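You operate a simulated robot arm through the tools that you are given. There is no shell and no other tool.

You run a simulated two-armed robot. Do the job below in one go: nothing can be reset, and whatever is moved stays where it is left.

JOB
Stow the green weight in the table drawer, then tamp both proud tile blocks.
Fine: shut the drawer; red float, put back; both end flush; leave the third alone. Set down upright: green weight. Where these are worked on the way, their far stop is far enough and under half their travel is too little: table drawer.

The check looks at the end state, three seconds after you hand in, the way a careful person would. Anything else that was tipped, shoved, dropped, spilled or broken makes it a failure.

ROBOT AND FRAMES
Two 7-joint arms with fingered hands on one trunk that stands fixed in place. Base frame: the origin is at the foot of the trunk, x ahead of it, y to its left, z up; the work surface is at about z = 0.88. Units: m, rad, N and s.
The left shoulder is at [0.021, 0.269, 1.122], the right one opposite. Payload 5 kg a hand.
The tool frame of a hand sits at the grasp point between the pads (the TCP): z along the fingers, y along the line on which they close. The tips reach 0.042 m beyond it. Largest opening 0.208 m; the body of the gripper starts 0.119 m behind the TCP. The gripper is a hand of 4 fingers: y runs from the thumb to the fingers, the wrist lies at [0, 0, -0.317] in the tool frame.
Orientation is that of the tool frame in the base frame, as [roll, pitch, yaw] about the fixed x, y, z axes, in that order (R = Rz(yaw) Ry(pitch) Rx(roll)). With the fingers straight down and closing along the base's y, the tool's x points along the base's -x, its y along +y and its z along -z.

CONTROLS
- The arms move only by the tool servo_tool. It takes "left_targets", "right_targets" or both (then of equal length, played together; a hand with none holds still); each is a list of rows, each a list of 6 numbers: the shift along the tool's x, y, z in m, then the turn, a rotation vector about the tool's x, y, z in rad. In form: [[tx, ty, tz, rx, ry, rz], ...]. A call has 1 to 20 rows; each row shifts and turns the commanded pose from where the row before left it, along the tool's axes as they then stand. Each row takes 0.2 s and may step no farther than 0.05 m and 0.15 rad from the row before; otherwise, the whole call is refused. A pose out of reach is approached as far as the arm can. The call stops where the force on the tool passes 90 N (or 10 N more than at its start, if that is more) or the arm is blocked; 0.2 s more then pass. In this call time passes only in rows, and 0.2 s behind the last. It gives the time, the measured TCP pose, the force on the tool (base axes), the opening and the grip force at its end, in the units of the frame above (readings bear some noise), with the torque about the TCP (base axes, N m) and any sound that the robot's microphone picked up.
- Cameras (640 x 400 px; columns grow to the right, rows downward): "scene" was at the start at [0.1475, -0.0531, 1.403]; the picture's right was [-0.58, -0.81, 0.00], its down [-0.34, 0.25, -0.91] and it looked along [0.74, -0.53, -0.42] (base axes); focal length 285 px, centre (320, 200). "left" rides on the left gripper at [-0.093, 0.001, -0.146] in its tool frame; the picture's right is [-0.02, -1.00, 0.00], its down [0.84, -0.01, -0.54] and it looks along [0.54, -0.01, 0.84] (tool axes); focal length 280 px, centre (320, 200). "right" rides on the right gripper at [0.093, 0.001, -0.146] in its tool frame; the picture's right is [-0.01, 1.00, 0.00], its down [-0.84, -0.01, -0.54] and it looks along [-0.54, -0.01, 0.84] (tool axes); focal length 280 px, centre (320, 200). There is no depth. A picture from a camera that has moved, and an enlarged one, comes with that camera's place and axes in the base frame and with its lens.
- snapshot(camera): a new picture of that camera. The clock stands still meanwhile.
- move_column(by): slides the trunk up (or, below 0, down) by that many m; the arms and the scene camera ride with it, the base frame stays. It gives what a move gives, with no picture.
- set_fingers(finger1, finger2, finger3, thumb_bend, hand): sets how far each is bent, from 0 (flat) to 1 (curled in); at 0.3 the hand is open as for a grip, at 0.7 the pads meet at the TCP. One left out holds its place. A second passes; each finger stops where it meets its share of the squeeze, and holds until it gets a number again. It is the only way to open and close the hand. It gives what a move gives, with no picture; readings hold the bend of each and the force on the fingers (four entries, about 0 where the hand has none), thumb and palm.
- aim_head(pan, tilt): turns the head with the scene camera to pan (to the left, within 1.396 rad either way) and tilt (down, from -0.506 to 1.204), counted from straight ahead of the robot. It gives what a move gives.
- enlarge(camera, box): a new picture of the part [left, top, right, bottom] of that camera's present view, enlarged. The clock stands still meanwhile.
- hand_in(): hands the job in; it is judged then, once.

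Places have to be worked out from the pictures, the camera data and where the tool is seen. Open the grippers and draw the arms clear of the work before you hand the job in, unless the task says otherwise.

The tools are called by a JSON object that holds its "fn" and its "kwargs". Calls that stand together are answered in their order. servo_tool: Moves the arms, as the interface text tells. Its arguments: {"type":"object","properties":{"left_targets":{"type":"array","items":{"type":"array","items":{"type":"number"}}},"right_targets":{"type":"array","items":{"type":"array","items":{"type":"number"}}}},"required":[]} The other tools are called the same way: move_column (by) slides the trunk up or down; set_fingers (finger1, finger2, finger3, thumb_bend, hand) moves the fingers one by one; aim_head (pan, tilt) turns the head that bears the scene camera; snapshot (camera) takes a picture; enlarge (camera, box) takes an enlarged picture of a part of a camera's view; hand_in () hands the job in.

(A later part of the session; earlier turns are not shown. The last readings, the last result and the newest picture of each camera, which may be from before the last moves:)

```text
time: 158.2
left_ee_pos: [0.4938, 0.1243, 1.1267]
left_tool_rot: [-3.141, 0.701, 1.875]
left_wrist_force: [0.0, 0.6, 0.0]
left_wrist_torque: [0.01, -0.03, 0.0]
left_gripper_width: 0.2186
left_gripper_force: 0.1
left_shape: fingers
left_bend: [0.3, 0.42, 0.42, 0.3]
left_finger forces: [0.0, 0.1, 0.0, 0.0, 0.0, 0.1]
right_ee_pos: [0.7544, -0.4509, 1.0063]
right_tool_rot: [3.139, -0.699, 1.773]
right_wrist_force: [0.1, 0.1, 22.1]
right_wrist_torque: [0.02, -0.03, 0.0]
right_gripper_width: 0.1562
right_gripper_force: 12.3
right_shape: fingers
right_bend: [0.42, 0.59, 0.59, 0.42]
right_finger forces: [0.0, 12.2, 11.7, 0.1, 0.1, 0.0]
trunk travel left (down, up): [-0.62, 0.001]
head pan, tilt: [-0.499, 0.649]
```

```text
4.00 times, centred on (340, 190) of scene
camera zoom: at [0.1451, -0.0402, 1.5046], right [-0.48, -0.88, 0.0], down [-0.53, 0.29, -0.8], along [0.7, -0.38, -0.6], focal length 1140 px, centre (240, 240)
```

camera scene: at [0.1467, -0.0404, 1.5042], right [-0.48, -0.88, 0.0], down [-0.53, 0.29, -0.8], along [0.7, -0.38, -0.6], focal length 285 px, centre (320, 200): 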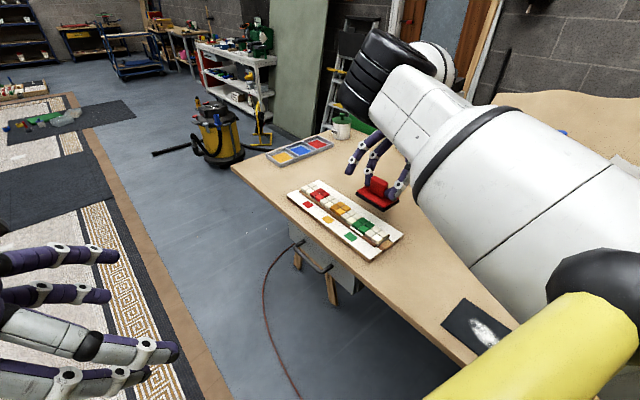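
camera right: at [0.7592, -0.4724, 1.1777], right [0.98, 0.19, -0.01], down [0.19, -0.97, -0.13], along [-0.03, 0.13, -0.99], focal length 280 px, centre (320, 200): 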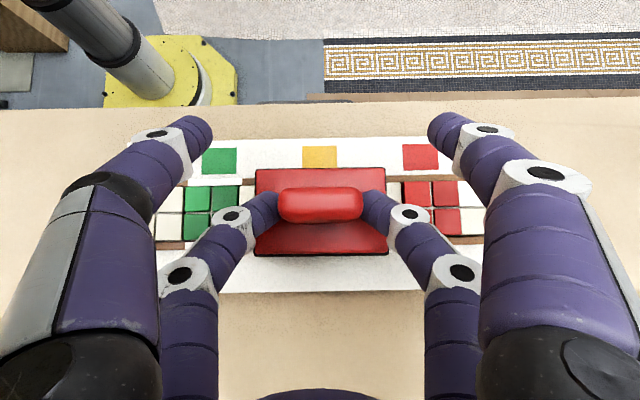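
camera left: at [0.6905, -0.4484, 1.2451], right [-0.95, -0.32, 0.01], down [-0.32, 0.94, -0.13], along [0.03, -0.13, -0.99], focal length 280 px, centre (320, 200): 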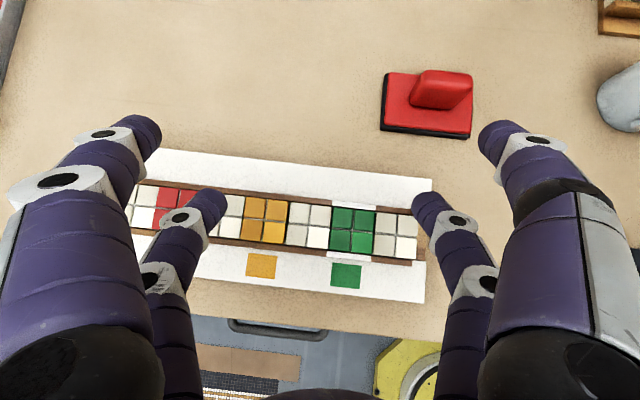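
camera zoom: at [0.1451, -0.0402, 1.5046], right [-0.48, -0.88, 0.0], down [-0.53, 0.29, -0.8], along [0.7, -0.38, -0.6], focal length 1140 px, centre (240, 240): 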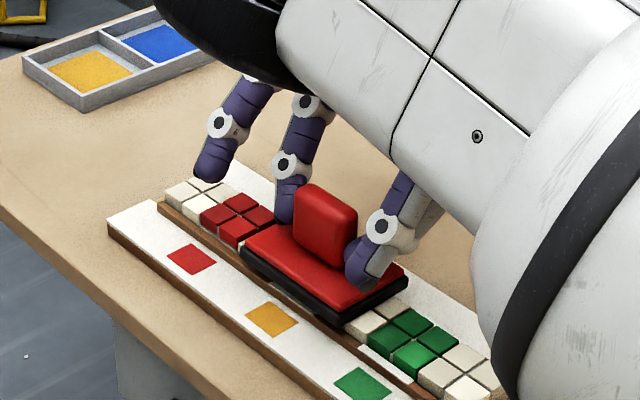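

The resistance jumped to about 24 N, so the float is probably seated on the white neighbours. I'll press a little harder to be sure it is flush.

{"fn": "servo_tool", "kwargs": {"right_targets": [[-0.0019, 0, 0.0023, 0, 0, 0]]}}

{"fn": "servo_tool", "kwargs": {"right_targets": [[-0.0019, 0, 0.0023, 0, 0, 0]]}}

{"fn": "servo_tool", "kwargs": {"right_targets": [[-0.0019, 0, 0.0023, 0, 0, 0]]}}

```text
time: 158.7
left_ee_pos: [0.4945, 0.1228, 1.125]
left_tool_rot: [-3.141, 0.703, 1.875]
left_wrist_force: [-0.1, -0.4, -0.6]
left_wrist_torque: [0.02, -0.01, 0.01]
left_gripper_width: 0.2182
left_gripper_force: 0.0
left_shape: fingers
left_bend: [0.3, 0.42, 0.42, 0.3]
left_finger forces: [0.1, 0.0, 0.0, 0.0, 0.0, 0.1]
right_ee_pos: [0.7544, -0.4503, 1.002]
right_tool_rot: [3.14, -0.7, 1.772]
right_wrist_force: [0.1, -0.8, 25.6]
right_wrist_torque: [0.01, -0.01, 0.02]
right_gripper_width: 0.1562
right_gripper_force: 12.3
right_shape: fingers
right_bend: [0.42, 0.59, 0.59, 0.42]
right_finger forces: [0.0, 12.5, 12.4, 0.1, 0.0, 0.0]
trunk travel left (down, up): [-0.62, 0.001]
head pan, tilt: [-0.499, 0.649]
```

```text
time: 159.1
left_ee_pos: [0.4921, 0.1234, 1.1262]
left_tool_rot: [3.141, 0.702, 1.874]
left_wrist_force: [0.3, 0.1, -0.2]
left_wrist_torque: [0.01, 0.0, 0.0]
left_gripper_width: 0.2184
left_gripper_force: 0.1
left_shape: fingers
left_bend: [0.3, 0.42, 0.42, 0.3]
left_finger forces: [0.1, 0.1, 0.0, 0.0, 0.0, 0.0]
right_ee_pos: [0.7553, -0.4497, 0.9998]
right_tool_rot: [3.138, -0.698, 1.772]
right_wrist_force: [0.8, -3.6, 29.9]
right_wrist_torque: [-0.18, 0.08, -0.03]
right_gripper_width: 0.1561
right_gripper_force: 15.1
right_shape: fingers
right_bend: [0.42, 0.59, 0.59, 0.42]
right_finger forces: [0.0, 13.9, 16.6, 0.0, 0.1, 0.0]
trunk travel left (down, up): [-0.62, 0.001]
head pan, tilt: [-0.499, 0.649]
```

```text
time: 159.4
left_ee_pos: [0.4923, 0.1246, 1.1258]
left_tool_rot: [3.138, 0.702, 1.875]
left_wrist_force: [0.2, 0.1, -0.2]
left_wrist_torque: [-0.04, 0.03, -0.03]
left_gripper_width: 0.2186
left_gripper_force: 0.0
left_shape: fingers
left_bend: [0.3, 0.42, 0.42, 0.3]
left_finger forces: [0.0, 0.0, 0.0, 0.0, 0.0, 0.0]
right_ee_pos: [0.7538, -0.4492, 0.9998]
right_tool_rot: [3.139, -0.698, 1.774]
right_wrist_force: [0.8, -4.5, 51.1]
right_wrist_torque: [-0.22, 0.59, -0.14]
right_gripper_width: 0.1559
right_gripper_force: 25.9
right_shape: fingers
right_bend: [0.42, 0.58, 0.58, 0.42]
right_finger forces: [0.1, 19.4, 31.8, 0.0, 0.0, 0.0]
trunk travel left (down, up): [-0.62, 0.001]
head pan, tilt: [-0.499, 0.649]
```

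The block moved down at about 25 N and then the force jumped to 51 N with no further travel, so yellow should be flush now. I'll lift off and look.

{"fn": "servo_tool", "kwargs": {"right_targets": [[0.0045, 0, -0.0053, 0, 0, 0], [0.0064, 0, -0.0076, 0, 0, 0], [0.0096, 0, -0.0115, 0, 0, 0], [0.0096, 0, -0.0115, 0, 0, 0]]}}

{"fn": "snapshot", "kwargs": {"camera": "right"}}

{"fn": "enlarge", "kwargs": {"camera": "scene", "box": [280, 140, 400, 240]}}

```text
time: 160.4
left_ee_pos: [0.4954, 0.1224, 1.1243]
left_tool_rot: [-3.141, 0.701, 1.873]
left_wrist_force: [0.0, 1.1, 0.1]
left_wrist_torque: [0.02, -0.03, 0.01]
left_gripper_width: 0.2184
left_gripper_force: 0.0
left_shape: fingers
left_bend: [0.3, 0.42, 0.42, 0.3]
left_finger forces: [0.0, 0.1, 0.1, 0.0, 0.0, 0.0]
right_ee_pos: [0.7557, -0.45, 1.0398]
right_tool_rot: [-3.141, -0.701, 1.771]
right_wrist_force: [-0.5, 0.0, -1.6]
right_wrist_torque: [-0.02, -0.03, -0.01]
right_gripper_width: 0.1562
right_gripper_force: 9.1
right_shape: fingers
right_bend: [0.42, 0.59, 0.59, 0.42]
right_finger forces: [0.0, 9.1, 9.1, 0.0, 0.0, 0.0]
trunk travel left (down, up): [-0.62, 0.001]
head pan, tilt: [-0.499, 0.649]
```

```text
taken
camera right: at [0.7613, -0.4716, 1.2117], right [0.98, 0.19, -0.01], down [0.19, -0.97, -0.13], along [-0.03, 0.13, -0.99], focal length 280 px, centre (320, 200)
```

right: 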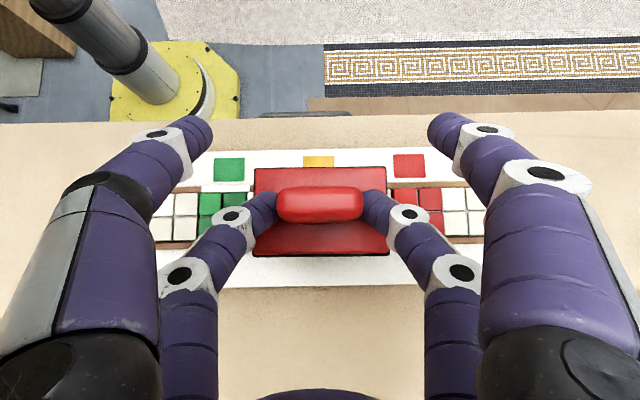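

```text
4.00 times, centred on (340, 190) of scene
camera zoom: at [0.1461, -0.0409, 1.5042], right [-0.48, -0.88, 0.0], down [-0.53, 0.29, -0.8], along [0.7, -0.38, -0.6], focal length 1140 px, centre (240, 240)
```

zoom: 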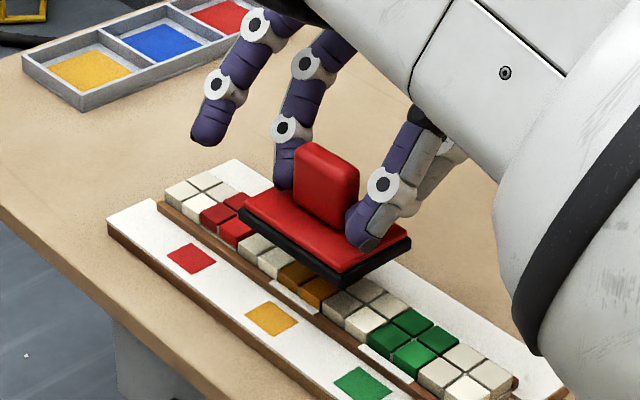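

Yellow now shows the same white strip on the rail as the flush green block. The float is still level in the grip, so I'll shift 10 cm along the row to the red block.

{"fn": "servo_tool", "kwargs": {"right_targets": [[0.0004, 0.0251, 0.0004, 0, 0, 0], [0.0004, 0.0251, 0.0004, 0, 0, 0], [0.0004, 0.0251, 0.0004, 0, 0, 0], [0.0005, 0.0251, 0.0003, 0, 0, 0]]}}

{"fn": "snapshot", "kwargs": {"camera": "right"}}

{"fn": "enlarge", "kwargs": {"camera": "scene", "box": [270, 130, 410, 250]}}

```text
time: 161.4
left_ee_pos: [0.4949, 0.1222, 1.1242]
left_tool_rot: [-3.139, 0.701, 1.875]
left_wrist_force: [0.2, 1.0, 0.3]
left_wrist_torque: [0.01, 0.02, 0.0]
left_gripper_width: 0.219
left_gripper_force: 0.0
left_shape: fingers
left_bend: [0.3, 0.42, 0.42, 0.3]
left_finger forces: [0.0, 0.1, 0.0, 0.0, 0.1, 0.0]
right_ee_pos: [0.8548, -0.4283, 1.0395]
right_tool_rot: [-3.139, -0.701, 1.77]
right_wrist_force: [1.2, -0.1, -2.3]
right_wrist_torque: [0.04, 0.01, 0.04]
right_gripper_width: 0.1559
right_gripper_force: 9.4
right_shape: fingers
right_bend: [0.42, 0.59, 0.59, 0.42]
right_finger forces: [0.1, 9.1, 9.1, 0.0, 0.0, 0.0]
trunk travel left (down, up): [-0.62, 0.001]
head pan, tilt: [-0.499, 0.649]
```

```text
taken
camera right: at [0.8604, -0.4504, 1.2127], right [0.98, 0.19, -0.01], down [0.18, -0.97, -0.13], along [-0.03, 0.13, -0.99], focal length 280 px, centre (320, 200)
```

right: 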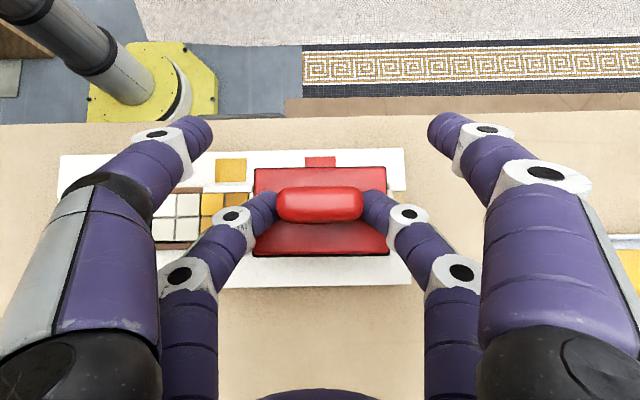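

```text
3.33 times, centred on (340, 190) of scene
camera zoom: at [0.1469, -0.0413, 1.5041], right [-0.48, -0.88, 0.0], down [-0.53, 0.29, -0.8], along [0.7, -0.38, -0.61], focal length 950 px, centre (253, 233)
```

zoom: 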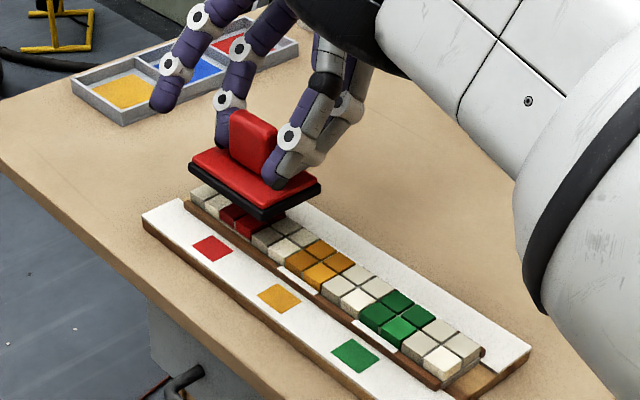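

Yellow is now level with its neighbours, with the white strip showing. The float is centred over red. I'll lower toward it.

{"fn": "servo_tool", "kwargs": {"right_targets": [[-0.0039, 0, 0.0046, 0, 0, 0], [-0.0039, 0, 0.0046, 0, 0, 0], [-0.0039, 0, 0.0046, 0, 0, 0], [-0.0039, 0, 0.0046, 0, 0, 0]]}}

{"fn": "servo_tool", "kwargs": {"right_targets": [[-0.0026, 0, 0.0031, 0, 0, 0]]}}

{"fn": "servo_tool", "kwargs": {"right_targets": [[-0.0019, 0, 0.0023, 0, 0, 0]]}}

{"fn": "servo_tool", "kwargs": {"right_targets": [[-0.0019, 0, 0.0023, 0, 0, 0]]}}

```text
time: 162.4
left_ee_pos: [0.4945, 0.1226, 1.1253]
left_tool_rot: [-3.141, 0.699, 1.873]
left_wrist_force: [-0.3, -0.3, 0.2]
left_wrist_torque: [0.01, -0.02, 0.0]
left_gripper_width: 0.2184
left_gripper_force: 0.1
left_shape: fingers
left_bend: [0.3, 0.42, 0.42, 0.3]
left_finger forces: [0.1, 0.0, 0.1, 0.0, 0.1, 0.1]
right_ee_pos: [0.8545, -0.4284, 1.0154]
right_tool_rot: [-3.141, -0.699, 1.77]
right_wrist_force: [-0.3, 0.0, -2.3]
right_wrist_torque: [0.02, -0.01, 0.06]
right_gripper_width: 0.1559
right_gripper_force: 9.6
right_shape: fingers
right_bend: [0.42, 0.59, 0.59, 0.42]
right_finger forces: [0.0, 9.1, 9.1, 0.0, 0.1, 0.0]
trunk travel left (down, up): [-0.62, 0.001]
head pan, tilt: [-0.499, 0.649]
```

```text
time: 162.8
left_ee_pos: [0.4943, 0.1211, 1.125]
left_tool_rot: [-3.139, 0.7, 1.877]
left_wrist_force: [-0.4, -1.2, -0.1]
left_wrist_torque: [-0.01, 0.02, -0.01]
left_gripper_width: 0.2185
left_gripper_force: 0.0
left_shape: fingers
left_bend: [0.3, 0.42, 0.42, 0.3]
left_finger forces: [0.1, 0.0, 0.0, 0.1, 0.0, 0.0]
right_ee_pos: [0.8546, -0.4285, 1.0122]
right_tool_rot: [-3.14, -0.7, 1.77]
right_wrist_force: [0.7, -0.7, -2.4]
right_wrist_torque: [0.04, -0.02, 0.01]
right_gripper_width: 0.1562
right_gripper_force: 9.8
right_shape: fingers
right_bend: [0.42, 0.59, 0.59, 0.42]
right_finger forces: [0.0, 9.1, 9.1, 0.0, 0.0, 0.1]
trunk travel left (down, up): [-0.62, 0.001]
head pan, tilt: [-0.499, 0.649]
```

```text
time: 163.2
left_ee_pos: [0.4947, 0.1223, 1.1251]
left_tool_rot: [-3.139, 0.7, 1.877]
left_wrist_force: [0.1, -0.5, -0.1]
left_wrist_torque: [0.02, -0.03, 0.01]
left_gripper_width: 0.2188
left_gripper_force: 0.2
left_shape: fingers
left_bend: [0.3, 0.42, 0.42, 0.3]
left_finger forces: [0.0, 0.1, 0.0, 0.0, 0.1, 0.0]
right_ee_pos: [0.855, -0.4291, 1.009]
right_tool_rot: [-3.14, -0.7, 1.771]
right_wrist_force: [-1.0, 0.2, -1.9]
right_wrist_torque: [0.02, 0.0, -0.02]
right_gripper_width: 0.1562
right_gripper_force: 8.8
right_shape: fingers
right_bend: [0.42, 0.59, 0.59, 0.42]
right_finger forces: [0.1, 9.1, 9.0, 0.1, 0.0, 0.1]
trunk travel left (down, up): [-0.62, 0.001]
head pan, tilt: [-0.499, 0.649]
```

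```text
time: 163.7
left_ee_pos: [0.4948, 0.1231, 1.1261]
left_tool_rot: [-3.14, 0.701, 1.876]
left_wrist_force: [0.3, -0.4, -0.5]
left_wrist_torque: [0.0, -0.02, -0.03]
left_gripper_width: 0.2183
left_gripper_force: 0.0
left_shape: fingers
left_bend: [0.3, 0.42, 0.42, 0.3]
left_finger forces: [0.1, 0.1, 0.0, 0.0, 0.1, 0.1]
right_ee_pos: [0.8539, -0.4291, 1.0059]
right_tool_rot: [-3.141, -0.7, 1.77]
right_wrist_force: [-0.4, -1.1, -2.5]
right_wrist_torque: [0.02, 0.04, -0.01]
right_gripper_width: 0.1563
right_gripper_force: 9.4
right_shape: fingers
right_bend: [0.42, 0.59, 0.59, 0.42]
right_finger forces: [0.1, 9.2, 9.1, 0.0, 0.0, 0.0]
trunk travel left (down, up): [-0.62, 0.001]
head pan, tilt: [-0.499, 0.649]
```

No contact yet, since the float shifted slightly up in the grip during the first press. I'll continue down in 3 mm steps.

{"fn": "servo_tool", "kwargs": {"right_targets": [[-0.0019, 0, 0.0023, 0, 0, 0]]}}

{"fn": "servo_tool", "kwargs": {"right_targets": [[-0.0019, 0, 0.0023, 0, 0, 0]]}}

{"fn": "servo_tool", "kwargs": {"right_targets": [[-0.0019, 0, 0.0023, 0, 0, 0]]}}

{"fn": "servo_tool", "kwargs": {"right_targets": [[-0.0019, 0, 0.0023, 0, 0, 0]]}}

```text
time: 164.1
left_ee_pos: [0.4948, 0.1229, 1.1257]
left_tool_rot: [-3.14, 0.699, 1.875]
left_wrist_force: [0.6, 0.3, 0.5]
left_wrist_torque: [-0.03, -0.03, -0.02]
left_gripper_width: 0.2186
left_gripper_force: 0.1
left_shape: fingers
left_bend: [0.3, 0.42, 0.42, 0.3]
left_finger forces: [0.0, 0.1, 0.0, 0.0, 0.0, 0.0]
right_ee_pos: [0.8531, -0.4282, 1.0046]
right_tool_rot: [-3.14, -0.7, 1.771]
right_wrist_force: [0.9, 0.3, 0.6]
right_wrist_torque: [0.0, 0.0, 0.0]
right_gripper_width: 0.1561
right_gripper_force: 9.2
right_shape: fingers
right_bend: [0.42, 0.59, 0.59, 0.42]
right_finger forces: [0.0, 9.3, 9.1, 0.0, 0.0, 0.1]
trunk travel left (down, up): [-0.62, 0.001]
head pan, tilt: [-0.499, 0.649]
```

```text
time: 164.4
left_ee_pos: [0.4951, 0.1221, 1.1248]
left_tool_rot: [-3.14, 0.7, 1.874]
left_wrist_force: [-0.3, 0.0, -0.9]
left_wrist_torque: [0.03, 0.01, -0.05]
left_gripper_width: 0.2183
left_gripper_force: 0.1
left_shape: fingers
left_bend: [0.3, 0.42, 0.42, 0.3]
left_finger forces: [0.0, 0.1, 0.1, 0.0, 0.1, 0.0]
right_ee_pos: [0.8542, -0.4293, 0.9997]
right_tool_rot: [-3.141, -0.702, 1.77]
right_wrist_force: [-1.2, -0.6, 1.1]
right_wrist_torque: [0.05, 0.05, -0.01]
right_gripper_width: 0.1557
right_gripper_force: 9.2
right_shape: fingers
right_bend: [0.42, 0.59, 0.59, 0.42]
right_finger forces: [0.0, 9.0, 9.7, 0.0, 0.1, 0.0]
trunk travel left (down, up): [-0.62, 0.001]
head pan, tilt: [-0.499, 0.649]
```

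```text
time: 164.8
left_ee_pos: [0.4957, 0.1232, 1.1261]
left_tool_rot: [3.14, 0.701, 1.875]
left_wrist_force: [-0.5, -0.2, -0.3]
left_wrist_torque: [0.01, 0.0, -0.01]
left_gripper_width: 0.2187
left_gripper_force: 0.0
left_shape: fingers
left_bend: [0.3, 0.42, 0.42, 0.3]
left_finger forces: [0.0, 0.0, 0.0, 0.1, 0.0, 0.0]
right_ee_pos: [0.8531, -0.4291, 1.0009]
right_tool_rot: [3.14, -0.698, 1.774]
right_wrist_force: [1.4, -0.6, 11.5]
right_wrist_torque: [-0.01, -0.08, -0.01]
right_gripper_width: 0.156
right_gripper_force: 10.7
right_shape: fingers
right_bend: [0.42, 0.59, 0.59, 0.42]
right_finger forces: [0.1, 11.0, 10.0, 0.0, 0.0, 0.0]
trunk travel left (down, up): [-0.62, 0.001]
head pan, tilt: [-0.499, 0.649]
```

```text
time: 165.2
left_ee_pos: [0.4932, 0.1237, 1.1275]
left_tool_rot: [-3.14, 0.702, 1.874]
left_wrist_force: [-0.1, -0.6, 0.1]
left_wrist_torque: [0.03, -0.02, 0.0]
left_gripper_width: 0.2186
left_gripper_force: 0.0
left_shape: fingers
left_bend: [0.3, 0.42, 0.42, 0.3]
left_finger forces: [0.0, 0.0, 0.1, 0.0, 0.1, 0.1]
right_ee_pos: [0.8525, -0.428, 0.9988]
right_tool_rot: [3.138, -0.698, 1.774]
right_wrist_force: [0.8, -2.2, 31.4]
right_wrist_torque: [-0.14, 0.39, -0.04]
right_gripper_width: 0.1564
right_gripper_force: 17.7
right_shape: fingers
right_bend: [0.42, 0.59, 0.59, 0.42]
right_finger forces: [0.0, 13.6, 21.4, 0.0, 0.0, 0.0]
trunk travel left (down, up): [-0.62, 0.001]
head pan, tilt: [-0.499, 0.649]
```

The force is 31 N and rising. I'll keep pressing until it stops moving with a firm force.

{"fn": "servo_tool", "kwargs": {"right_targets": [[-0.0019, 0, 0.0023, 0, 0, 0]]}}

{"fn": "servo_tool", "kwargs": {"right_targets": [[-0.0019, 0, 0.0023, 0, 0, 0]]}}

{"fn": "enlarge", "kwargs": {"camera": "scene", "box": [270, 150, 390, 240]}}

```text
time: 165.7
left_ee_pos: [0.4925, 0.1243, 1.1268]
left_tool_rot: [3.138, 0.703, 1.873]
left_wrist_force: [-0.4, 0.8, -0.1]
left_wrist_torque: [0.0, 0.02, -0.02]
left_gripper_width: 0.2184
left_gripper_force: 0.0
left_shape: fingers
left_bend: [0.3, 0.42, 0.42, 0.3]
left_finger forces: [0.0, 0.1, 0.0, 0.0, 0.1, 0.0]
right_ee_pos: [0.8525, -0.4273, 0.999]
right_tool_rot: [3.134, -0.698, 1.775]
right_wrist_force: [0.5, -6.0, 55.8]
right_wrist_torque: [-0.39, 0.6, -0.13]
right_gripper_width: 0.156
right_gripper_force: 28.2
right_shape: fingers
right_bend: [0.42, 0.58, 0.58, 0.42]
right_finger forces: [0.0, 21.7, 35.8, 0.0, 0.1, 0.0]
trunk travel left (down, up): [-0.62, 0.001]
head pan, tilt: [-0.499, 0.649]
```

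```text
time: 166.1
left_ee_pos: [0.492, 0.1239, 1.1268]
left_tool_rot: [3.14, 0.701, 1.873]
left_wrist_force: [-0.3, 0.1, 0.2]
left_wrist_torque: [0.03, 0.0, 0.0]
left_gripper_width: 0.2184
left_gripper_force: 0.1
left_shape: fingers
left_bend: [0.3, 0.42, 0.42, 0.3]
left_finger forces: [0.0, 0.0, 0.1, 0.0, 0.1, 0.0]
right_ee_pos: [0.8531, -0.4281, 0.9991]
right_tool_rot: [3.13, -0.699, 1.779]
right_wrist_force: [0.5, -7.3, 75.3]
right_wrist_torque: [-0.43, 1.07, -0.41]
right_gripper_width: 0.1561
right_gripper_force: 39.0
right_shape: fingers
right_bend: [0.42, 0.57, 0.57, 0.42]
right_finger forces: [0.1, 25.9, 51.4, 0.1, 0.0, 0.0]
trunk travel left (down, up): [-0.62, 0.001]
head pan, tilt: [-0.499, 0.649]
```

```text
4.44 times, centred on (330, 195) of scene
camera zoom: at [0.1418, -0.0391, 1.5052], right [-0.48, -0.88, 0.0], down [-0.53, 0.29, -0.8], along [0.7, -0.38, -0.6], focal length 1267 px, centre (276, 222)
```

zoom: 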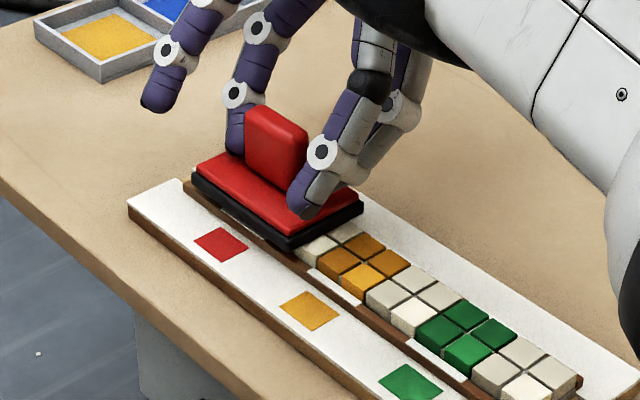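

The force reached 75 N with no more travel, so the float is hard against the white neighbours and red should be flush. I'll back off and lift clear to check.

{"fn": "servo_tool", "kwargs": {"right_targets": [[0.0051, 0, -0.0061, 0, 0, 0], [0.0064, 0, -0.0076, 0, 0, 0], [0.0096, 0, -0.0115, 0, 0, 0], [0.0096, 0, -0.0115, 0, 0, 0], [0.0096, 0, -0.0115, 0, 0, 0]]}}

{"fn": "snapshot", "kwargs": {"camera": "right"}}

{"fn": "enlarge", "kwargs": {"camera": "scene", "box": [270, 130, 410, 250]}}

```text
time: 167.2
left_ee_pos: [0.4942, 0.1231, 1.1264]
left_tool_rot: [-3.141, 0.7, 1.875]
left_wrist_force: [-0.3, -0.6, 0.1]
left_wrist_torque: [0.01, -0.02, 0.03]
left_gripper_width: 0.2186
left_gripper_force: 0.1
left_shape: fingers
left_bend: [0.3, 0.42, 0.42, 0.3]
left_finger forces: [0.0, 0.0, 0.0, 0.1, 0.0, 0.0]
right_ee_pos: [0.8536, -0.4265, 1.0511]
right_tool_rot: [-3.141, -0.699, 1.772]
right_wrist_force: [-0.8, 0.4, -1.7]
right_wrist_torque: [-0.06, -0.02, -0.01]
right_gripper_width: 0.1559
right_gripper_force: 9.6
right_shape: fingers
right_bend: [0.42, 0.59, 0.59, 0.42]
right_finger forces: [0.0, 9.2, 9.1, 0.0, 0.0, 0.1]
trunk travel left (down, up): [-0.62, 0.001]
head pan, tilt: [-0.499, 0.649]
```

```text
taken
camera right: at [0.8587, -0.4482, 1.2228], right [0.98, 0.19, -0.01], down [0.19, -0.97, -0.13], along [-0.03, 0.13, -0.99], focal length 280 px, centre (320, 200)
```

right: 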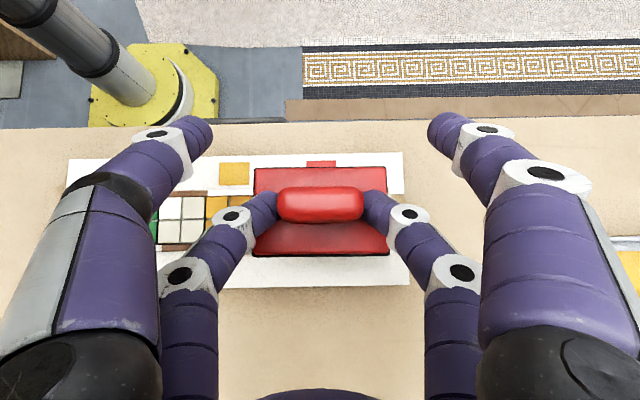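

```text
3.33 times, centred on (340, 190) of scene
camera zoom: at [0.1458, -0.0407, 1.5043], right [-0.48, -0.88, 0.0], down [-0.53, 0.29, -0.8], along [0.7, -0.38, -0.6], focal length 950 px, centre (253, 233)
```

zoom: 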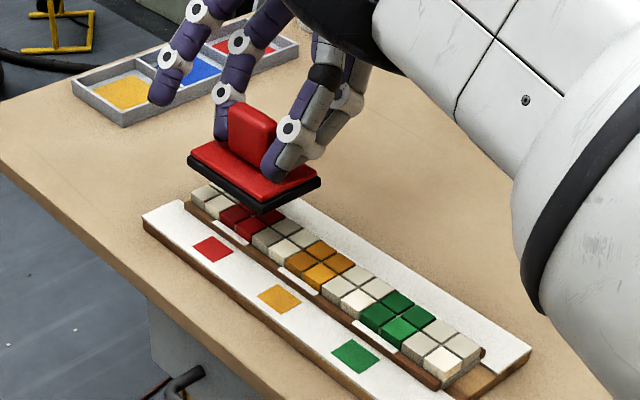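

All three blocks now show the white strip and look level. I'll carry the float back to its original spot at (0.608, -0.666).

{"fn": "servo_tool", "kwargs": {"right_targets": [[-0.0158, -0.032, -0.0133, 0, 0, 0], [-0.0158, -0.032, -0.0133, 0, 0, 0], [-0.0158, -0.032, -0.0133, 0, 0, 0], [-0.0158, -0.032, -0.0133, 0, 0, 0], [-0.0158, -0.032, -0.0133, 0, 0, 0], [-0.0158, -0.032, -0.0133, 0, 0, 0], [-0.0158, -0.032, -0.0133, 0, 0, 0], [-0.0158, -0.032, -0.0133, 0, 0, 0], [-0.0158, -0.0323, -0.0133, 0, 0, 0]]}}

{"fn": "snapshot", "kwargs": {"camera": "right"}}

{"fn": "enlarge", "kwargs": {"camera": "scene", "box": [270, 160, 400, 260]}}

```text
time: 169.2
left_ee_pos: [0.4938, 0.1217, 1.1256]
left_tool_rot: [3.141, 0.701, 1.872]
left_wrist_force: [-1.0, -0.7, 0.7]
left_wrist_torque: [0.09, -0.03, 0.04]
left_gripper_width: 0.2184
left_gripper_force: 0.1
left_shape: fingers
left_bend: [0.3, 0.42, 0.42, 0.3]
left_finger forces: [0.0, 0.1, 0.0, 0.1, 0.0, 0.1]
right_ee_pos: [0.6092, -0.6702, 1.0542]
right_tool_rot: [3.14, -0.701, 1.772]
right_wrist_force: [0.2, 0.4, -3.1]
right_wrist_torque: [0.09, -0.05, -0.02]
right_gripper_width: 0.1561
right_gripper_force: 9.5
right_shape: fingers
right_bend: [0.42, 0.59, 0.59, 0.42]
right_finger forces: [0.0, 9.2, 9.4, 0.0, 0.1, 0.0]
trunk travel left (down, up): [-0.62, 0.001]
head pan, tilt: [-0.499, 0.649]
```

```text
taken
camera right: at [0.6141, -0.6914, 1.2266], right [0.98, 0.19, -0.01], down [0.18, -0.97, -0.13], along [-0.03, 0.13, -0.99], focal length 280 px, centre (320, 200)
```

right: 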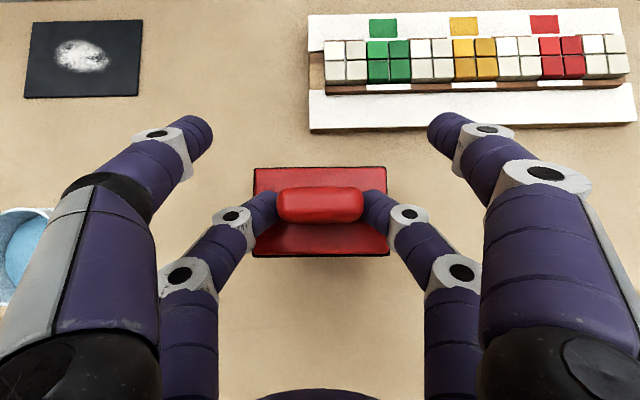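

```text
4.00 times, centred on (335, 210) of scene
camera zoom: at [0.146, -0.0422, 1.5042], right [-0.48, -0.88, 0.0], down [-0.53, 0.29, -0.8], along [0.7, -0.38, -0.6], focal length 1140 px, centre (260, 160)
```

zoom: 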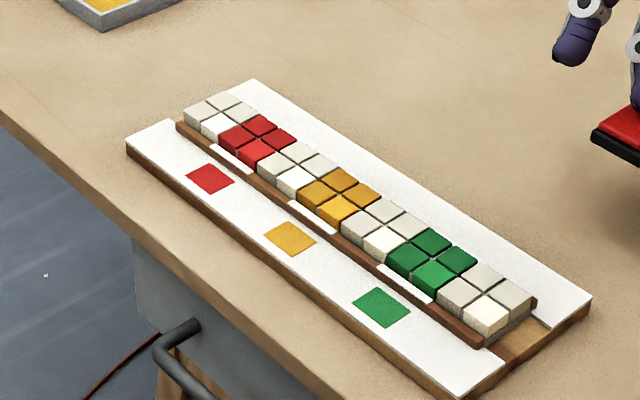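

All three blocks look flush and level with the whites. I'll lower the float toward its original position, correcting 4 mm sideways.

{"fn": "servo_tool", "kwargs": {"right_targets": [[-0.0113, -0.0001, 0.0153, 0, 0, 0], [-0.0113, -0.0001, 0.0153, 0, 0, 0], [-0.0113, -0.0001, 0.0153, 0, 0, 0], [-0.0113, -0.0001, 0.0153, 0, 0, 0]]}}

{"fn": "enlarge", "kwargs": {"camera": "right", "box": [220, 150, 420, 290]}}

```text
time: 170.2
left_ee_pos: [0.4941, 0.1228, 1.1243]
left_tool_rot: [-3.14, 0.7, 1.877]
left_wrist_force: [0.0, 0.2, 0.8]
left_wrist_torque: [-0.02, 0.03, -0.02]
left_gripper_width: 0.2184
left_gripper_force: 0.0
left_shape: fingers
left_bend: [0.3, 0.42, 0.42, 0.3]
left_finger forces: [0.1, 0.0, 0.0, 0.1, 0.0, 0.0]
right_ee_pos: [0.6076, -0.6624, 0.976]
right_tool_rot: [-3.141, -0.701, 1.771]
right_wrist_force: [0.6, -0.7, -2.3]
right_wrist_torque: [-0.03, 0.01, 0.03]
right_gripper_width: 0.156
right_gripper_force: 9.2
right_shape: fingers
right_bend: [0.42, 0.59, 0.59, 0.42]
right_finger forces: [0.0, 9.3, 9.1, 0.0, 0.1, 0.0]
trunk travel left (down, up): [-0.62, 0.001]
head pan, tilt: [-0.499, 0.649]
```

```text
2.86 times, centred on (320, 220) of right
camera zoom: at [0.6141, -0.6837, 1.1491], right [0.98, 0.19, -0.01], down [0.18, -0.97, -0.13], along [-0.03, 0.13, -0.99], focal length 801 px, centre (320, 143)
```

zoom: 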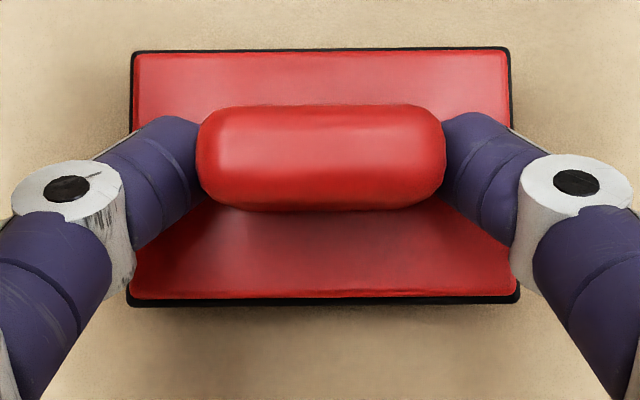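

The hand is about 3 mm inward of the original grasp pose, so I'll correct that and lower in small steps until the float touches the table.

{"fn": "servo_tool", "kwargs": {"right_targets": [[-0.0041, -0.0011, 0.0004, 0, 0, 0]]}}

{"fn": "servo_tool", "kwargs": {"right_targets": [[-0.0019, 0, 0.0023, 0, 0, 0]]}}

{"fn": "servo_tool", "kwargs": {"right_targets": [[-0.0019, 0, 0.0023, 0, 0, 0]]}}

{"fn": "servo_tool", "kwargs": {"right_targets": [[-0.0019, 0, 0.0023, 0, 0, 0]]}}

```text
time: 170.7
left_ee_pos: [0.4954, 0.123, 1.1248]
left_tool_rot: [-3.14, 0.7, 1.876]
left_wrist_force: [0.4, -0.2, -0.5]
left_wrist_torque: [0.01, -0.02, 0.06]
left_gripper_width: 0.2186
left_gripper_force: 0.0
left_shape: fingers
left_bend: [0.3, 0.42, 0.42, 0.3]
left_finger forces: [0.0, 0.0, 0.0, 0.0, 0.0, 0.1]
right_ee_pos: [0.607, -0.6662, 0.9727]
right_tool_rot: [-3.14, -0.7, 1.771]
right_wrist_force: [0.6, 0.4, -1.3]
right_wrist_torque: [0.02, 0.0, 0.0]
right_gripper_width: 0.156
right_gripper_force: 9.6
right_shape: fingers
right_bend: [0.42, 0.59, 0.59, 0.42]
right_finger forces: [0.0, 9.1, 9.2, 0.1, 0.1, 0.0]
trunk travel left (down, up): [-0.62, 0.001]
head pan, tilt: [-0.499, 0.649]
```

```text
time: 171.1
left_ee_pos: [0.4944, 0.1229, 1.1251]
left_tool_rot: [-3.141, 0.7, 1.876]
left_wrist_force: [0.5, -0.2, 0.8]
left_wrist_torque: [-0.01, 0.02, -0.05]
left_gripper_width: 0.2187
left_gripper_force: 0.0
left_shape: fingers
left_bend: [0.3, 0.42, 0.42, 0.3]
left_finger forces: [0.0, 0.0, 0.0, 0.1, 0.0, 0.0]
right_ee_pos: [0.606, -0.6662, 0.9697]
right_tool_rot: [-3.141, -0.7, 1.77]
right_wrist_force: [0.2, 0.1, -2.0]
right_wrist_torque: [0.04, -0.06, 0.01]
right_gripper_width: 0.1559
right_gripper_force: 8.9
right_shape: fingers
right_bend: [0.42, 0.59, 0.59, 0.42]
right_finger forces: [0.0, 9.2, 9.3, 0.0, 0.1, 0.1]
trunk travel left (down, up): [-0.62, 0.001]
head pan, tilt: [-0.499, 0.649]
```

```text
time: 171.4
left_ee_pos: [0.4949, 0.1223, 1.1253]
left_tool_rot: [-3.139, 0.7, 1.876]
left_wrist_force: [0.9, 0.7, -0.5]
left_wrist_torque: [0.04, 0.01, 0.02]
left_gripper_width: 0.2184
left_gripper_force: 0.0
left_shape: fingers
left_bend: [0.3, 0.42, 0.42, 0.3]
left_finger forces: [0.1, 0.1, 0.0, 0.0, 0.0, 0.0]
right_ee_pos: [0.6053, -0.666, 0.9664]
right_tool_rot: [3.141, -0.7, 1.77]
right_wrist_force: [-0.4, 0.5, -1.9]
right_wrist_torque: [0.05, -0.01, -0.04]
right_gripper_width: 0.1562
right_gripper_force: 9.0
right_shape: fingers
right_bend: [0.42, 0.59, 0.59, 0.42]
right_finger forces: [0.0, 9.2, 9.2, 0.0, 0.0, 0.1]
trunk travel left (down, up): [-0.62, 0.001]
head pan, tilt: [-0.499, 0.649]
```

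```text
time: 171.8
left_ee_pos: [0.4934, 0.1235, 1.1248]
left_tool_rot: [-3.139, 0.7, 1.874]
left_wrist_force: [-0.2, -0.2, 0.3]
left_wrist_torque: [0.0, -0.02, 0.04]
left_gripper_width: 0.2185
left_gripper_force: 0.1
left_shape: fingers
left_bend: [0.3, 0.42, 0.42, 0.3]
left_finger forces: [0.0, 0.1, 0.0, 0.0, 0.0, 0.0]
right_ee_pos: [0.6064, -0.6657, 0.964]
right_tool_rot: [3.141, -0.701, 1.77]
right_wrist_force: [0.4, 0.2, 0.7]
right_wrist_torque: [0.0, -0.11, -0.03]
right_gripper_width: 0.1559
right_gripper_force: 9.8
right_shape: fingers
right_bend: [0.42, 0.59, 0.59, 0.42]
right_finger forces: [0.0, 9.7, 9.2, 0.0, 0.1, 0.0]
trunk travel left (down, up): [-0.62, 0.001]
head pan, tilt: [-0.499, 0.649]
```

The float is touching the table. I'll lower one more millimetre and release it.

{"fn": "servo_tool", "kwargs": {"right_targets": [[-0.0006, 0, 0.0008, 0, 0, 0]]}}

{"fn": "set_fingers", "kwargs": {"hand": "right", "finger2": 0.52, "finger3": 0.52}}

{"fn": "snapshot", "kwargs": {"camera": "right"}}

```text
time: 172.2
left_ee_pos: [0.4939, 0.1234, 1.1258]
left_tool_rot: [3.141, 0.702, 1.875]
left_wrist_force: [0.6, -0.3, -0.3]
left_wrist_torque: [-0.06, 0.02, 0.01]
left_gripper_width: 0.2186
left_gripper_force: 0.0
left_shape: fingers
left_bend: [0.3, 0.42, 0.42, 0.3]
left_finger forces: [0.0, 0.1, 0.1, 0.0, 0.0, 0.1]
right_ee_pos: [0.606, -0.6667, 0.9633]
right_tool_rot: [3.14, -0.699, 1.77]
right_wrist_force: [1.8, 0.7, 8.8]
right_wrist_torque: [0.03, -0.15, -0.06]
right_gripper_width: 0.156
right_gripper_force: 9.9
right_shape: fingers
right_bend: [0.42, 0.59, 0.59, 0.42]
right_finger forces: [0.1, 10.7, 9.4, 0.0, 0.1, 0.0]
trunk travel left (down, up): [-0.62, 0.001]
head pan, tilt: [-0.499, 0.649]
```

```text
time: 173.2
left_ee_pos: [0.4934, 0.1226, 1.125]
left_tool_rot: [3.141, 0.702, 1.875]
left_wrist_force: [-0.9, -0.7, -0.9]
left_wrist_torque: [0.0, 0.01, 0.0]
left_gripper_width: 0.2184
left_gripper_force: 0.2
left_shape: fingers
left_bend: [0.3, 0.42, 0.42, 0.3]
left_finger forces: [0.0, 0.0, 0.0, 0.2, 0.0, 0.1]
right_ee_pos: [0.6063, -0.6659, 0.9629]
right_tool_rot: [3.14, -0.7, 1.772]
right_wrist_force: [0.9, -3.1, 23.0]
right_wrist_torque: [-0.06, -0.12, 0.0]
right_gripper_width: 0.156
right_gripper_force: 11.4
right_shape: fingers
right_bend: [0.42, 0.55, 0.56, 0.42]
right_finger forces: [0.1, 11.8, 11.4, 0.0, 0.0, 0.0]
trunk travel left (down, up): [-0.62, 0.001]
head pan, tilt: [-0.499, 0.649]
```

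```text
taken
camera right: at [0.6105, -0.6874, 1.1362], right [0.98, 0.19, -0.01], down [0.18, -0.97, -0.13], along [-0.03, 0.13, -0.99], focal length 280 px, centre (320, 200)
```

right: 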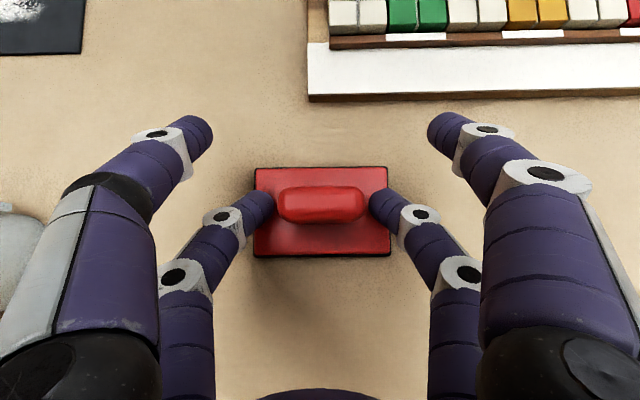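

The opening tips are pressing on the float's plate, so I'll rise a centimetre before opening further.

{"fn": "servo_tool", "kwargs": {"right_targets": [[0.0032, 0, -0.0038, 0, 0, 0], [0.0032, 0, -0.0038, 0, 0, 0], [0.0032, 0, -0.0038, 0, 0, 0]]}}

{"fn": "set_fingers", "kwargs": {"hand": "right", "finger2": 0.48, "finger3": 0.48}}

{"fn": "snapshot", "kwargs": {"camera": "right"}}

```text
time: 174.1
left_ee_pos: [0.4946, 0.1239, 1.1247]
left_tool_rot: [-3.139, 0.701, 1.873]
left_wrist_force: [0.8, -0.5, -0.1]
left_wrist_torque: [0.05, 0.02, 0.01]
left_gripper_width: 0.2187
left_gripper_force: 0.0
left_shape: fingers
left_bend: [0.3, 0.42, 0.42, 0.3]
left_finger forces: [0.0, 0.1, 0.0, 0.0, 0.0, 0.1]
right_ee_pos: [0.6053, -0.665, 0.9776]
right_tool_rot: [-3.141, -0.7, 1.769]
right_wrist_force: [-0.2, 0.2, 0.2]
right_wrist_torque: [-0.04, 0.01, 0.02]
right_gripper_width: 0.156
right_gripper_force: 0.0
right_shape: fingers
right_bend: [0.42, 0.52, 0.52, 0.42]
right_finger forces: [0.1, 0.1, 0.0, 0.1, 0.0, 0.1]
trunk travel left (down, up): [-0.62, 0.001]
head pan, tilt: [-0.499, 0.649]
```

```text
time: 175.1
left_ee_pos: [0.4947, 0.1236, 1.1249]
left_tool_rot: [-3.139, 0.699, 1.873]
left_wrist_force: [0.4, -0.2, -0.1]
left_wrist_torque: [0.03, 0.01, 0.03]
left_gripper_width: 0.2186
left_gripper_force: 0.0
left_shape: fingers
left_bend: [0.3, 0.42, 0.42, 0.3]
left_finger forces: [0.0, 0.0, 0.0, 0.0, 0.0, 0.0]
right_ee_pos: [0.6067, -0.6662, 0.9778]
right_tool_rot: [3.141, -0.701, 1.771]
right_wrist_force: [-0.2, -0.8, 0.5]
right_wrist_torque: [-0.01, 0.02, 0.0]
right_gripper_width: 0.156
right_gripper_force: 0.1
right_shape: fingers
right_bend: [0.42, 0.48, 0.48, 0.42]
right_finger forces: [0.0, 0.1, 0.0, 0.0, 0.0, 0.0]
trunk travel left (down, up): [-0.62, 0.001]
head pan, tilt: [-0.499, 0.649]
```

```text
taken
camera right: at [0.6119, -0.6877, 1.1506], right [0.98, 0.19, -0.01], down [0.18, -0.97, -0.13], along [-0.03, 0.13, -0.99], focal length 280 px, centre (320, 200)
```

right: 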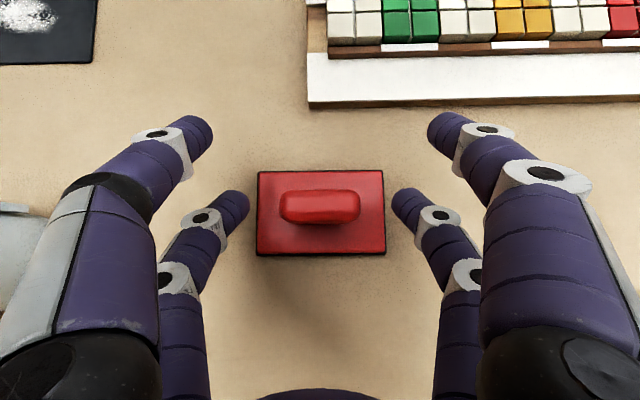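

The float sits flat and free. I'll withdraw the right hand along its axis and compare the float's position with the start.

{"fn": "servo_tool", "kwargs": {"right_targets": [[0.0064, 0, -0.0115, 0, 0, 0], [0.01, 0, -0.03, 0, 0, 0], [0.01, 0, -0.04, 0, 0, 0], [0, 0, -0.045, 0, 0, 0], [0, -0.02, -0.04, 0, 0, 0], [0, -0.03, -0.035, 0, 0, 0]]}}

{"fn": "snapshot", "kwargs": {"camera": "scene"}}

{"fn": "snapshot", "kwargs": {"camera": "right"}}

```text
time: 176.4
left_ee_pos: [0.4927, 0.1213, 1.1256]
left_tool_rot: [3.139, 0.701, 1.873]
left_wrist_force: [-1.5, 0.0, -0.2]
left_wrist_torque: [0.06, -0.13, 0.09]
left_gripper_width: 0.2185
left_gripper_force: 0.0
left_shape: fingers
left_bend: [0.3, 0.42, 0.42, 0.3]
left_finger forces: [0.1, 0.0, 0.0, 0.0, 0.0, 0.0]
right_ee_pos: [0.5776, -0.7831, 1.1503]
right_tool_rot: [-3.14, -0.701, 1.772]
right_wrist_force: [-0.9, -0.7, -0.2]
right_wrist_torque: [0.04, -0.09, -0.06]
right_gripper_width: 0.1561
right_gripper_force: 0.0
right_shape: fingers
right_bend: [0.42, 0.48, 0.48, 0.42]
right_finger forces: [0.0, 0.0, 0.0, 0.0, 0.0, 0.1]
trunk travel left (down, up): [-0.62, 0.001]
head pan, tilt: [-0.499, 0.649]
```

```text
taken
camera scene: at [0.1449, -0.0416, 1.5045], right [-0.48, -0.88, 0.0], down [-0.53, 0.29, -0.8], along [0.7, -0.38, -0.6], focal length 285 px, centre (320, 200)
```

scene: 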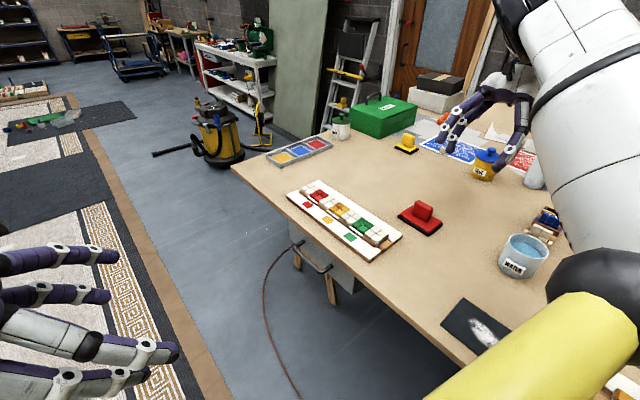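

```text
taken
camera right: at [0.5821, -0.8051, 1.3227], right [0.98, 0.19, -0.01], down [0.19, -0.97, -0.13], along [-0.03, 0.13, -0.99], focal length 280 px, centre (320, 200)
```

right: 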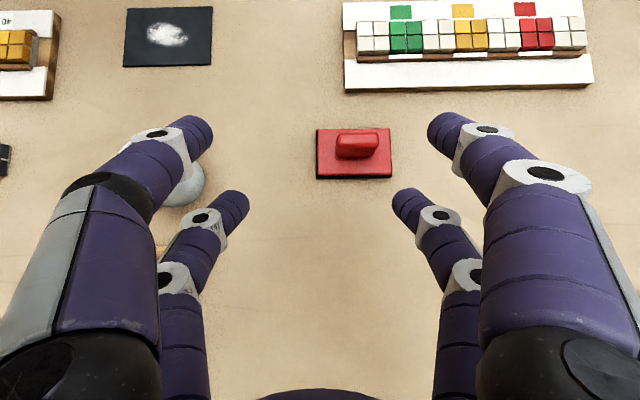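

I'll compare the float and blocks with the earlier views using the same zoom boxes.

{"fn": "enlarge", "kwargs": {"camera": "scene", "box": [330, 180, 450, 260]}}

{"fn": "enlarge", "kwargs": {"camera": "scene", "box": [280, 170, 410, 260]}}

{"fn": "enlarge", "kwargs": {"camera": "scene", "box": [240, 210, 380, 310]}}

```text
5.00 times, centred on (390, 220) of scene
camera zoom: at [0.1449, -0.0416, 1.5045], right [-0.48, -0.88, 0.0], down [-0.53, 0.29, -0.8], along [0.7, -0.38, -0.6], focal length 1426 px, centre (-30, 100)
```

zoom: 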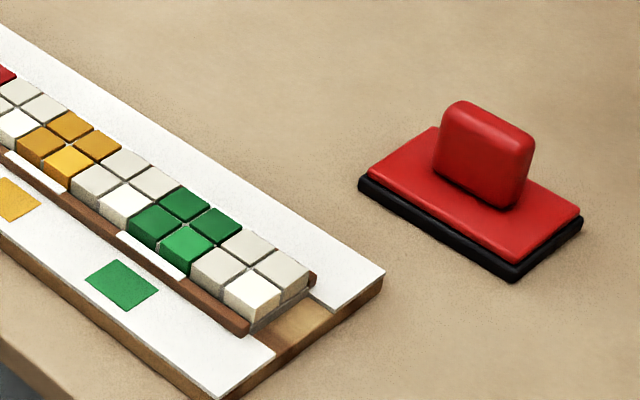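

```text
4.44 times, centred on (345, 215) of scene
camera zoom: at [0.1449, -0.0416, 1.5045], right [-0.48, -0.88, 0.0], down [-0.53, 0.29, -0.8], along [0.7, -0.38, -0.6], focal length 1267 px, centre (209, 133)
```

zoom: 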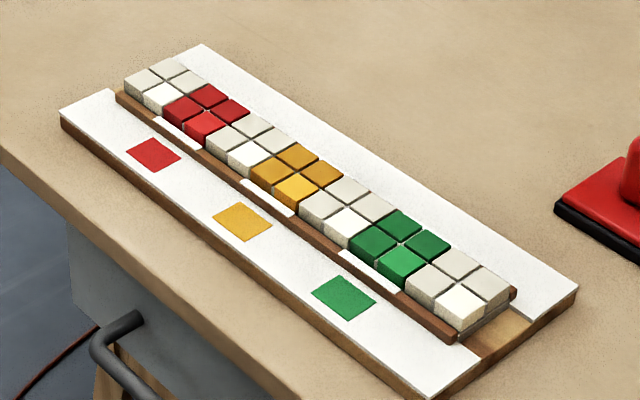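

```text
4.00 times, centred on (310, 260) of scene
camera zoom: at [0.1449, -0.0416, 1.5045], right [-0.48, -0.88, 0.0], down [-0.53, 0.29, -0.8], along [0.7, -0.38, -0.6], focal length 1140 px, centre (360, -40)
```

zoom: 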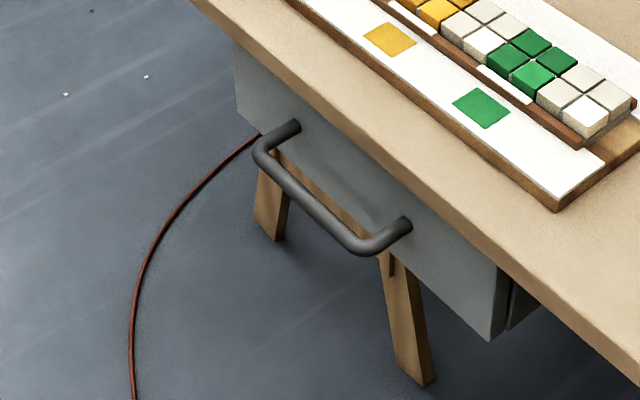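

The float is back within about 2 mm, the drawer front sits as at the start, and all blocks look level. To verify flushness I'll use the left camera for a low side view.

{"fn": "servo_tool", "kwargs": {"left_targets": [[0, 0, 0, 0, -0.1454, 0], [0, 0, 0, 0, -0.1454, 0], [0, 0, 0, 0, -0.1454, 0], [0, 0, 0, 0, -0.1454, 0], [0, 0, 0, 0, -0.1454, 0], [0, 0, 0, 0, -0.1454, 0], [0.035, 0.03, 0, 0, 0, 0], [0.035, 0.03, 0, 0, 0, 0], [0.035, 0.03, 0, 0, 0, 0], [0.035, 0.03, 0, 0, 0, 0], [0.035, 0.03, 0, 0, 0, 0], [0.035, 0.02, 0, 0, 0, 0]]}}

{"fn": "snapshot", "kwargs": {"camera": "left"}}

```text
time: 179.1
left_ee_pos: [0.6541, 0.171, 0.9126]
left_tool_rot: [-0.247, 1.569, -1.513]
left_wrist_force: [1.0, 0.7, 0.4]
left_wrist_torque: [0.04, -0.05, -0.04]
left_gripper_width: 0.2186
left_gripper_force: 0.0
left_shape: fingers
left_bend: [0.3, 0.42, 0.42, 0.3]
left_finger forces: [0.0, 0.0, 0.0, 0.0, 0.0, 0.0]
right_ee_pos: [0.5794, -0.7821, 1.1482]
right_tool_rot: [-3.141, -0.701, 1.771]
right_wrist_force: [0.5, 0.6, 0.3]
right_wrist_torque: [-0.03, 0.07, 0.01]
right_gripper_width: 0.1557
right_gripper_force: 0.1
right_shape: fingers
right_bend: [0.42, 0.48, 0.48, 0.42]
right_finger forces: [0.0, 0.0, 0.0, 0.0, 0.0, 0.0]
trunk travel left (down, up): [-0.62, 0.001]
head pan, tilt: [-0.499, 0.649]
```

```text
taken
camera left: at [0.6121, 0.312, 1.0051], right [-0.95, -0.3, 0.02], down [-0.17, 0.51, -0.84], along [0.24, -0.81, -0.54], focal length 280 px, centre (320, 200)
```

left: 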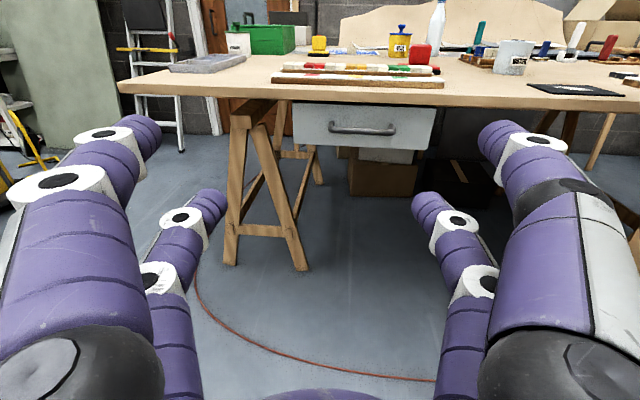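

{"fn": "enlarge", "kwargs": {"camera": "left", "box": [265, 50, 455, 100]}}

{"fn": "enlarge", "kwargs": {"camera": "left", "box": [270, 60, 450, 160]}}

```text
3.37 times, centred on (360, 75) of left
camera zoom: at [0.6121, 0.312, 1.0051], right [-0.95, -0.3, 0.02], down [-0.17, 0.51, -0.84], along [0.24, -0.81, -0.54], focal length 944 px, centre (185, 621)
```

zoom: 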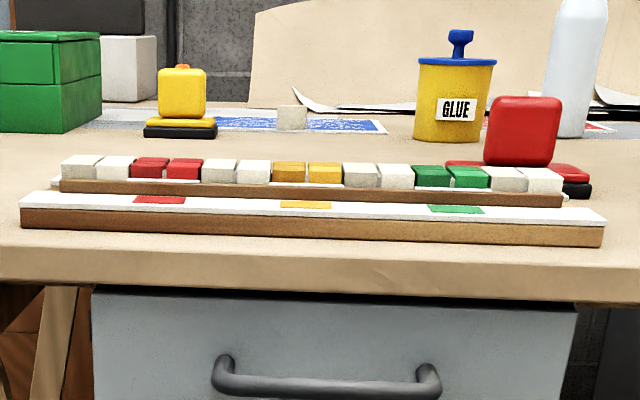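

```text
3.56 times, centred on (360, 110) of left
camera zoom: at [0.6121, 0.312, 1.0051], right [-0.95, -0.3, 0.02], down [-0.17, 0.51, -0.84], along [0.24, -0.81, -0.54], focal length 997 px, centre (178, 520)
```

zoom: 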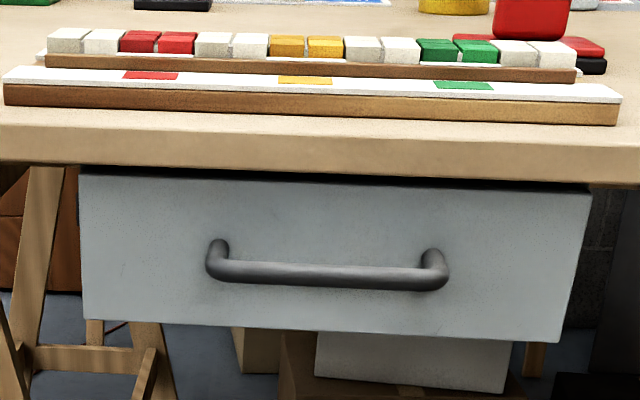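

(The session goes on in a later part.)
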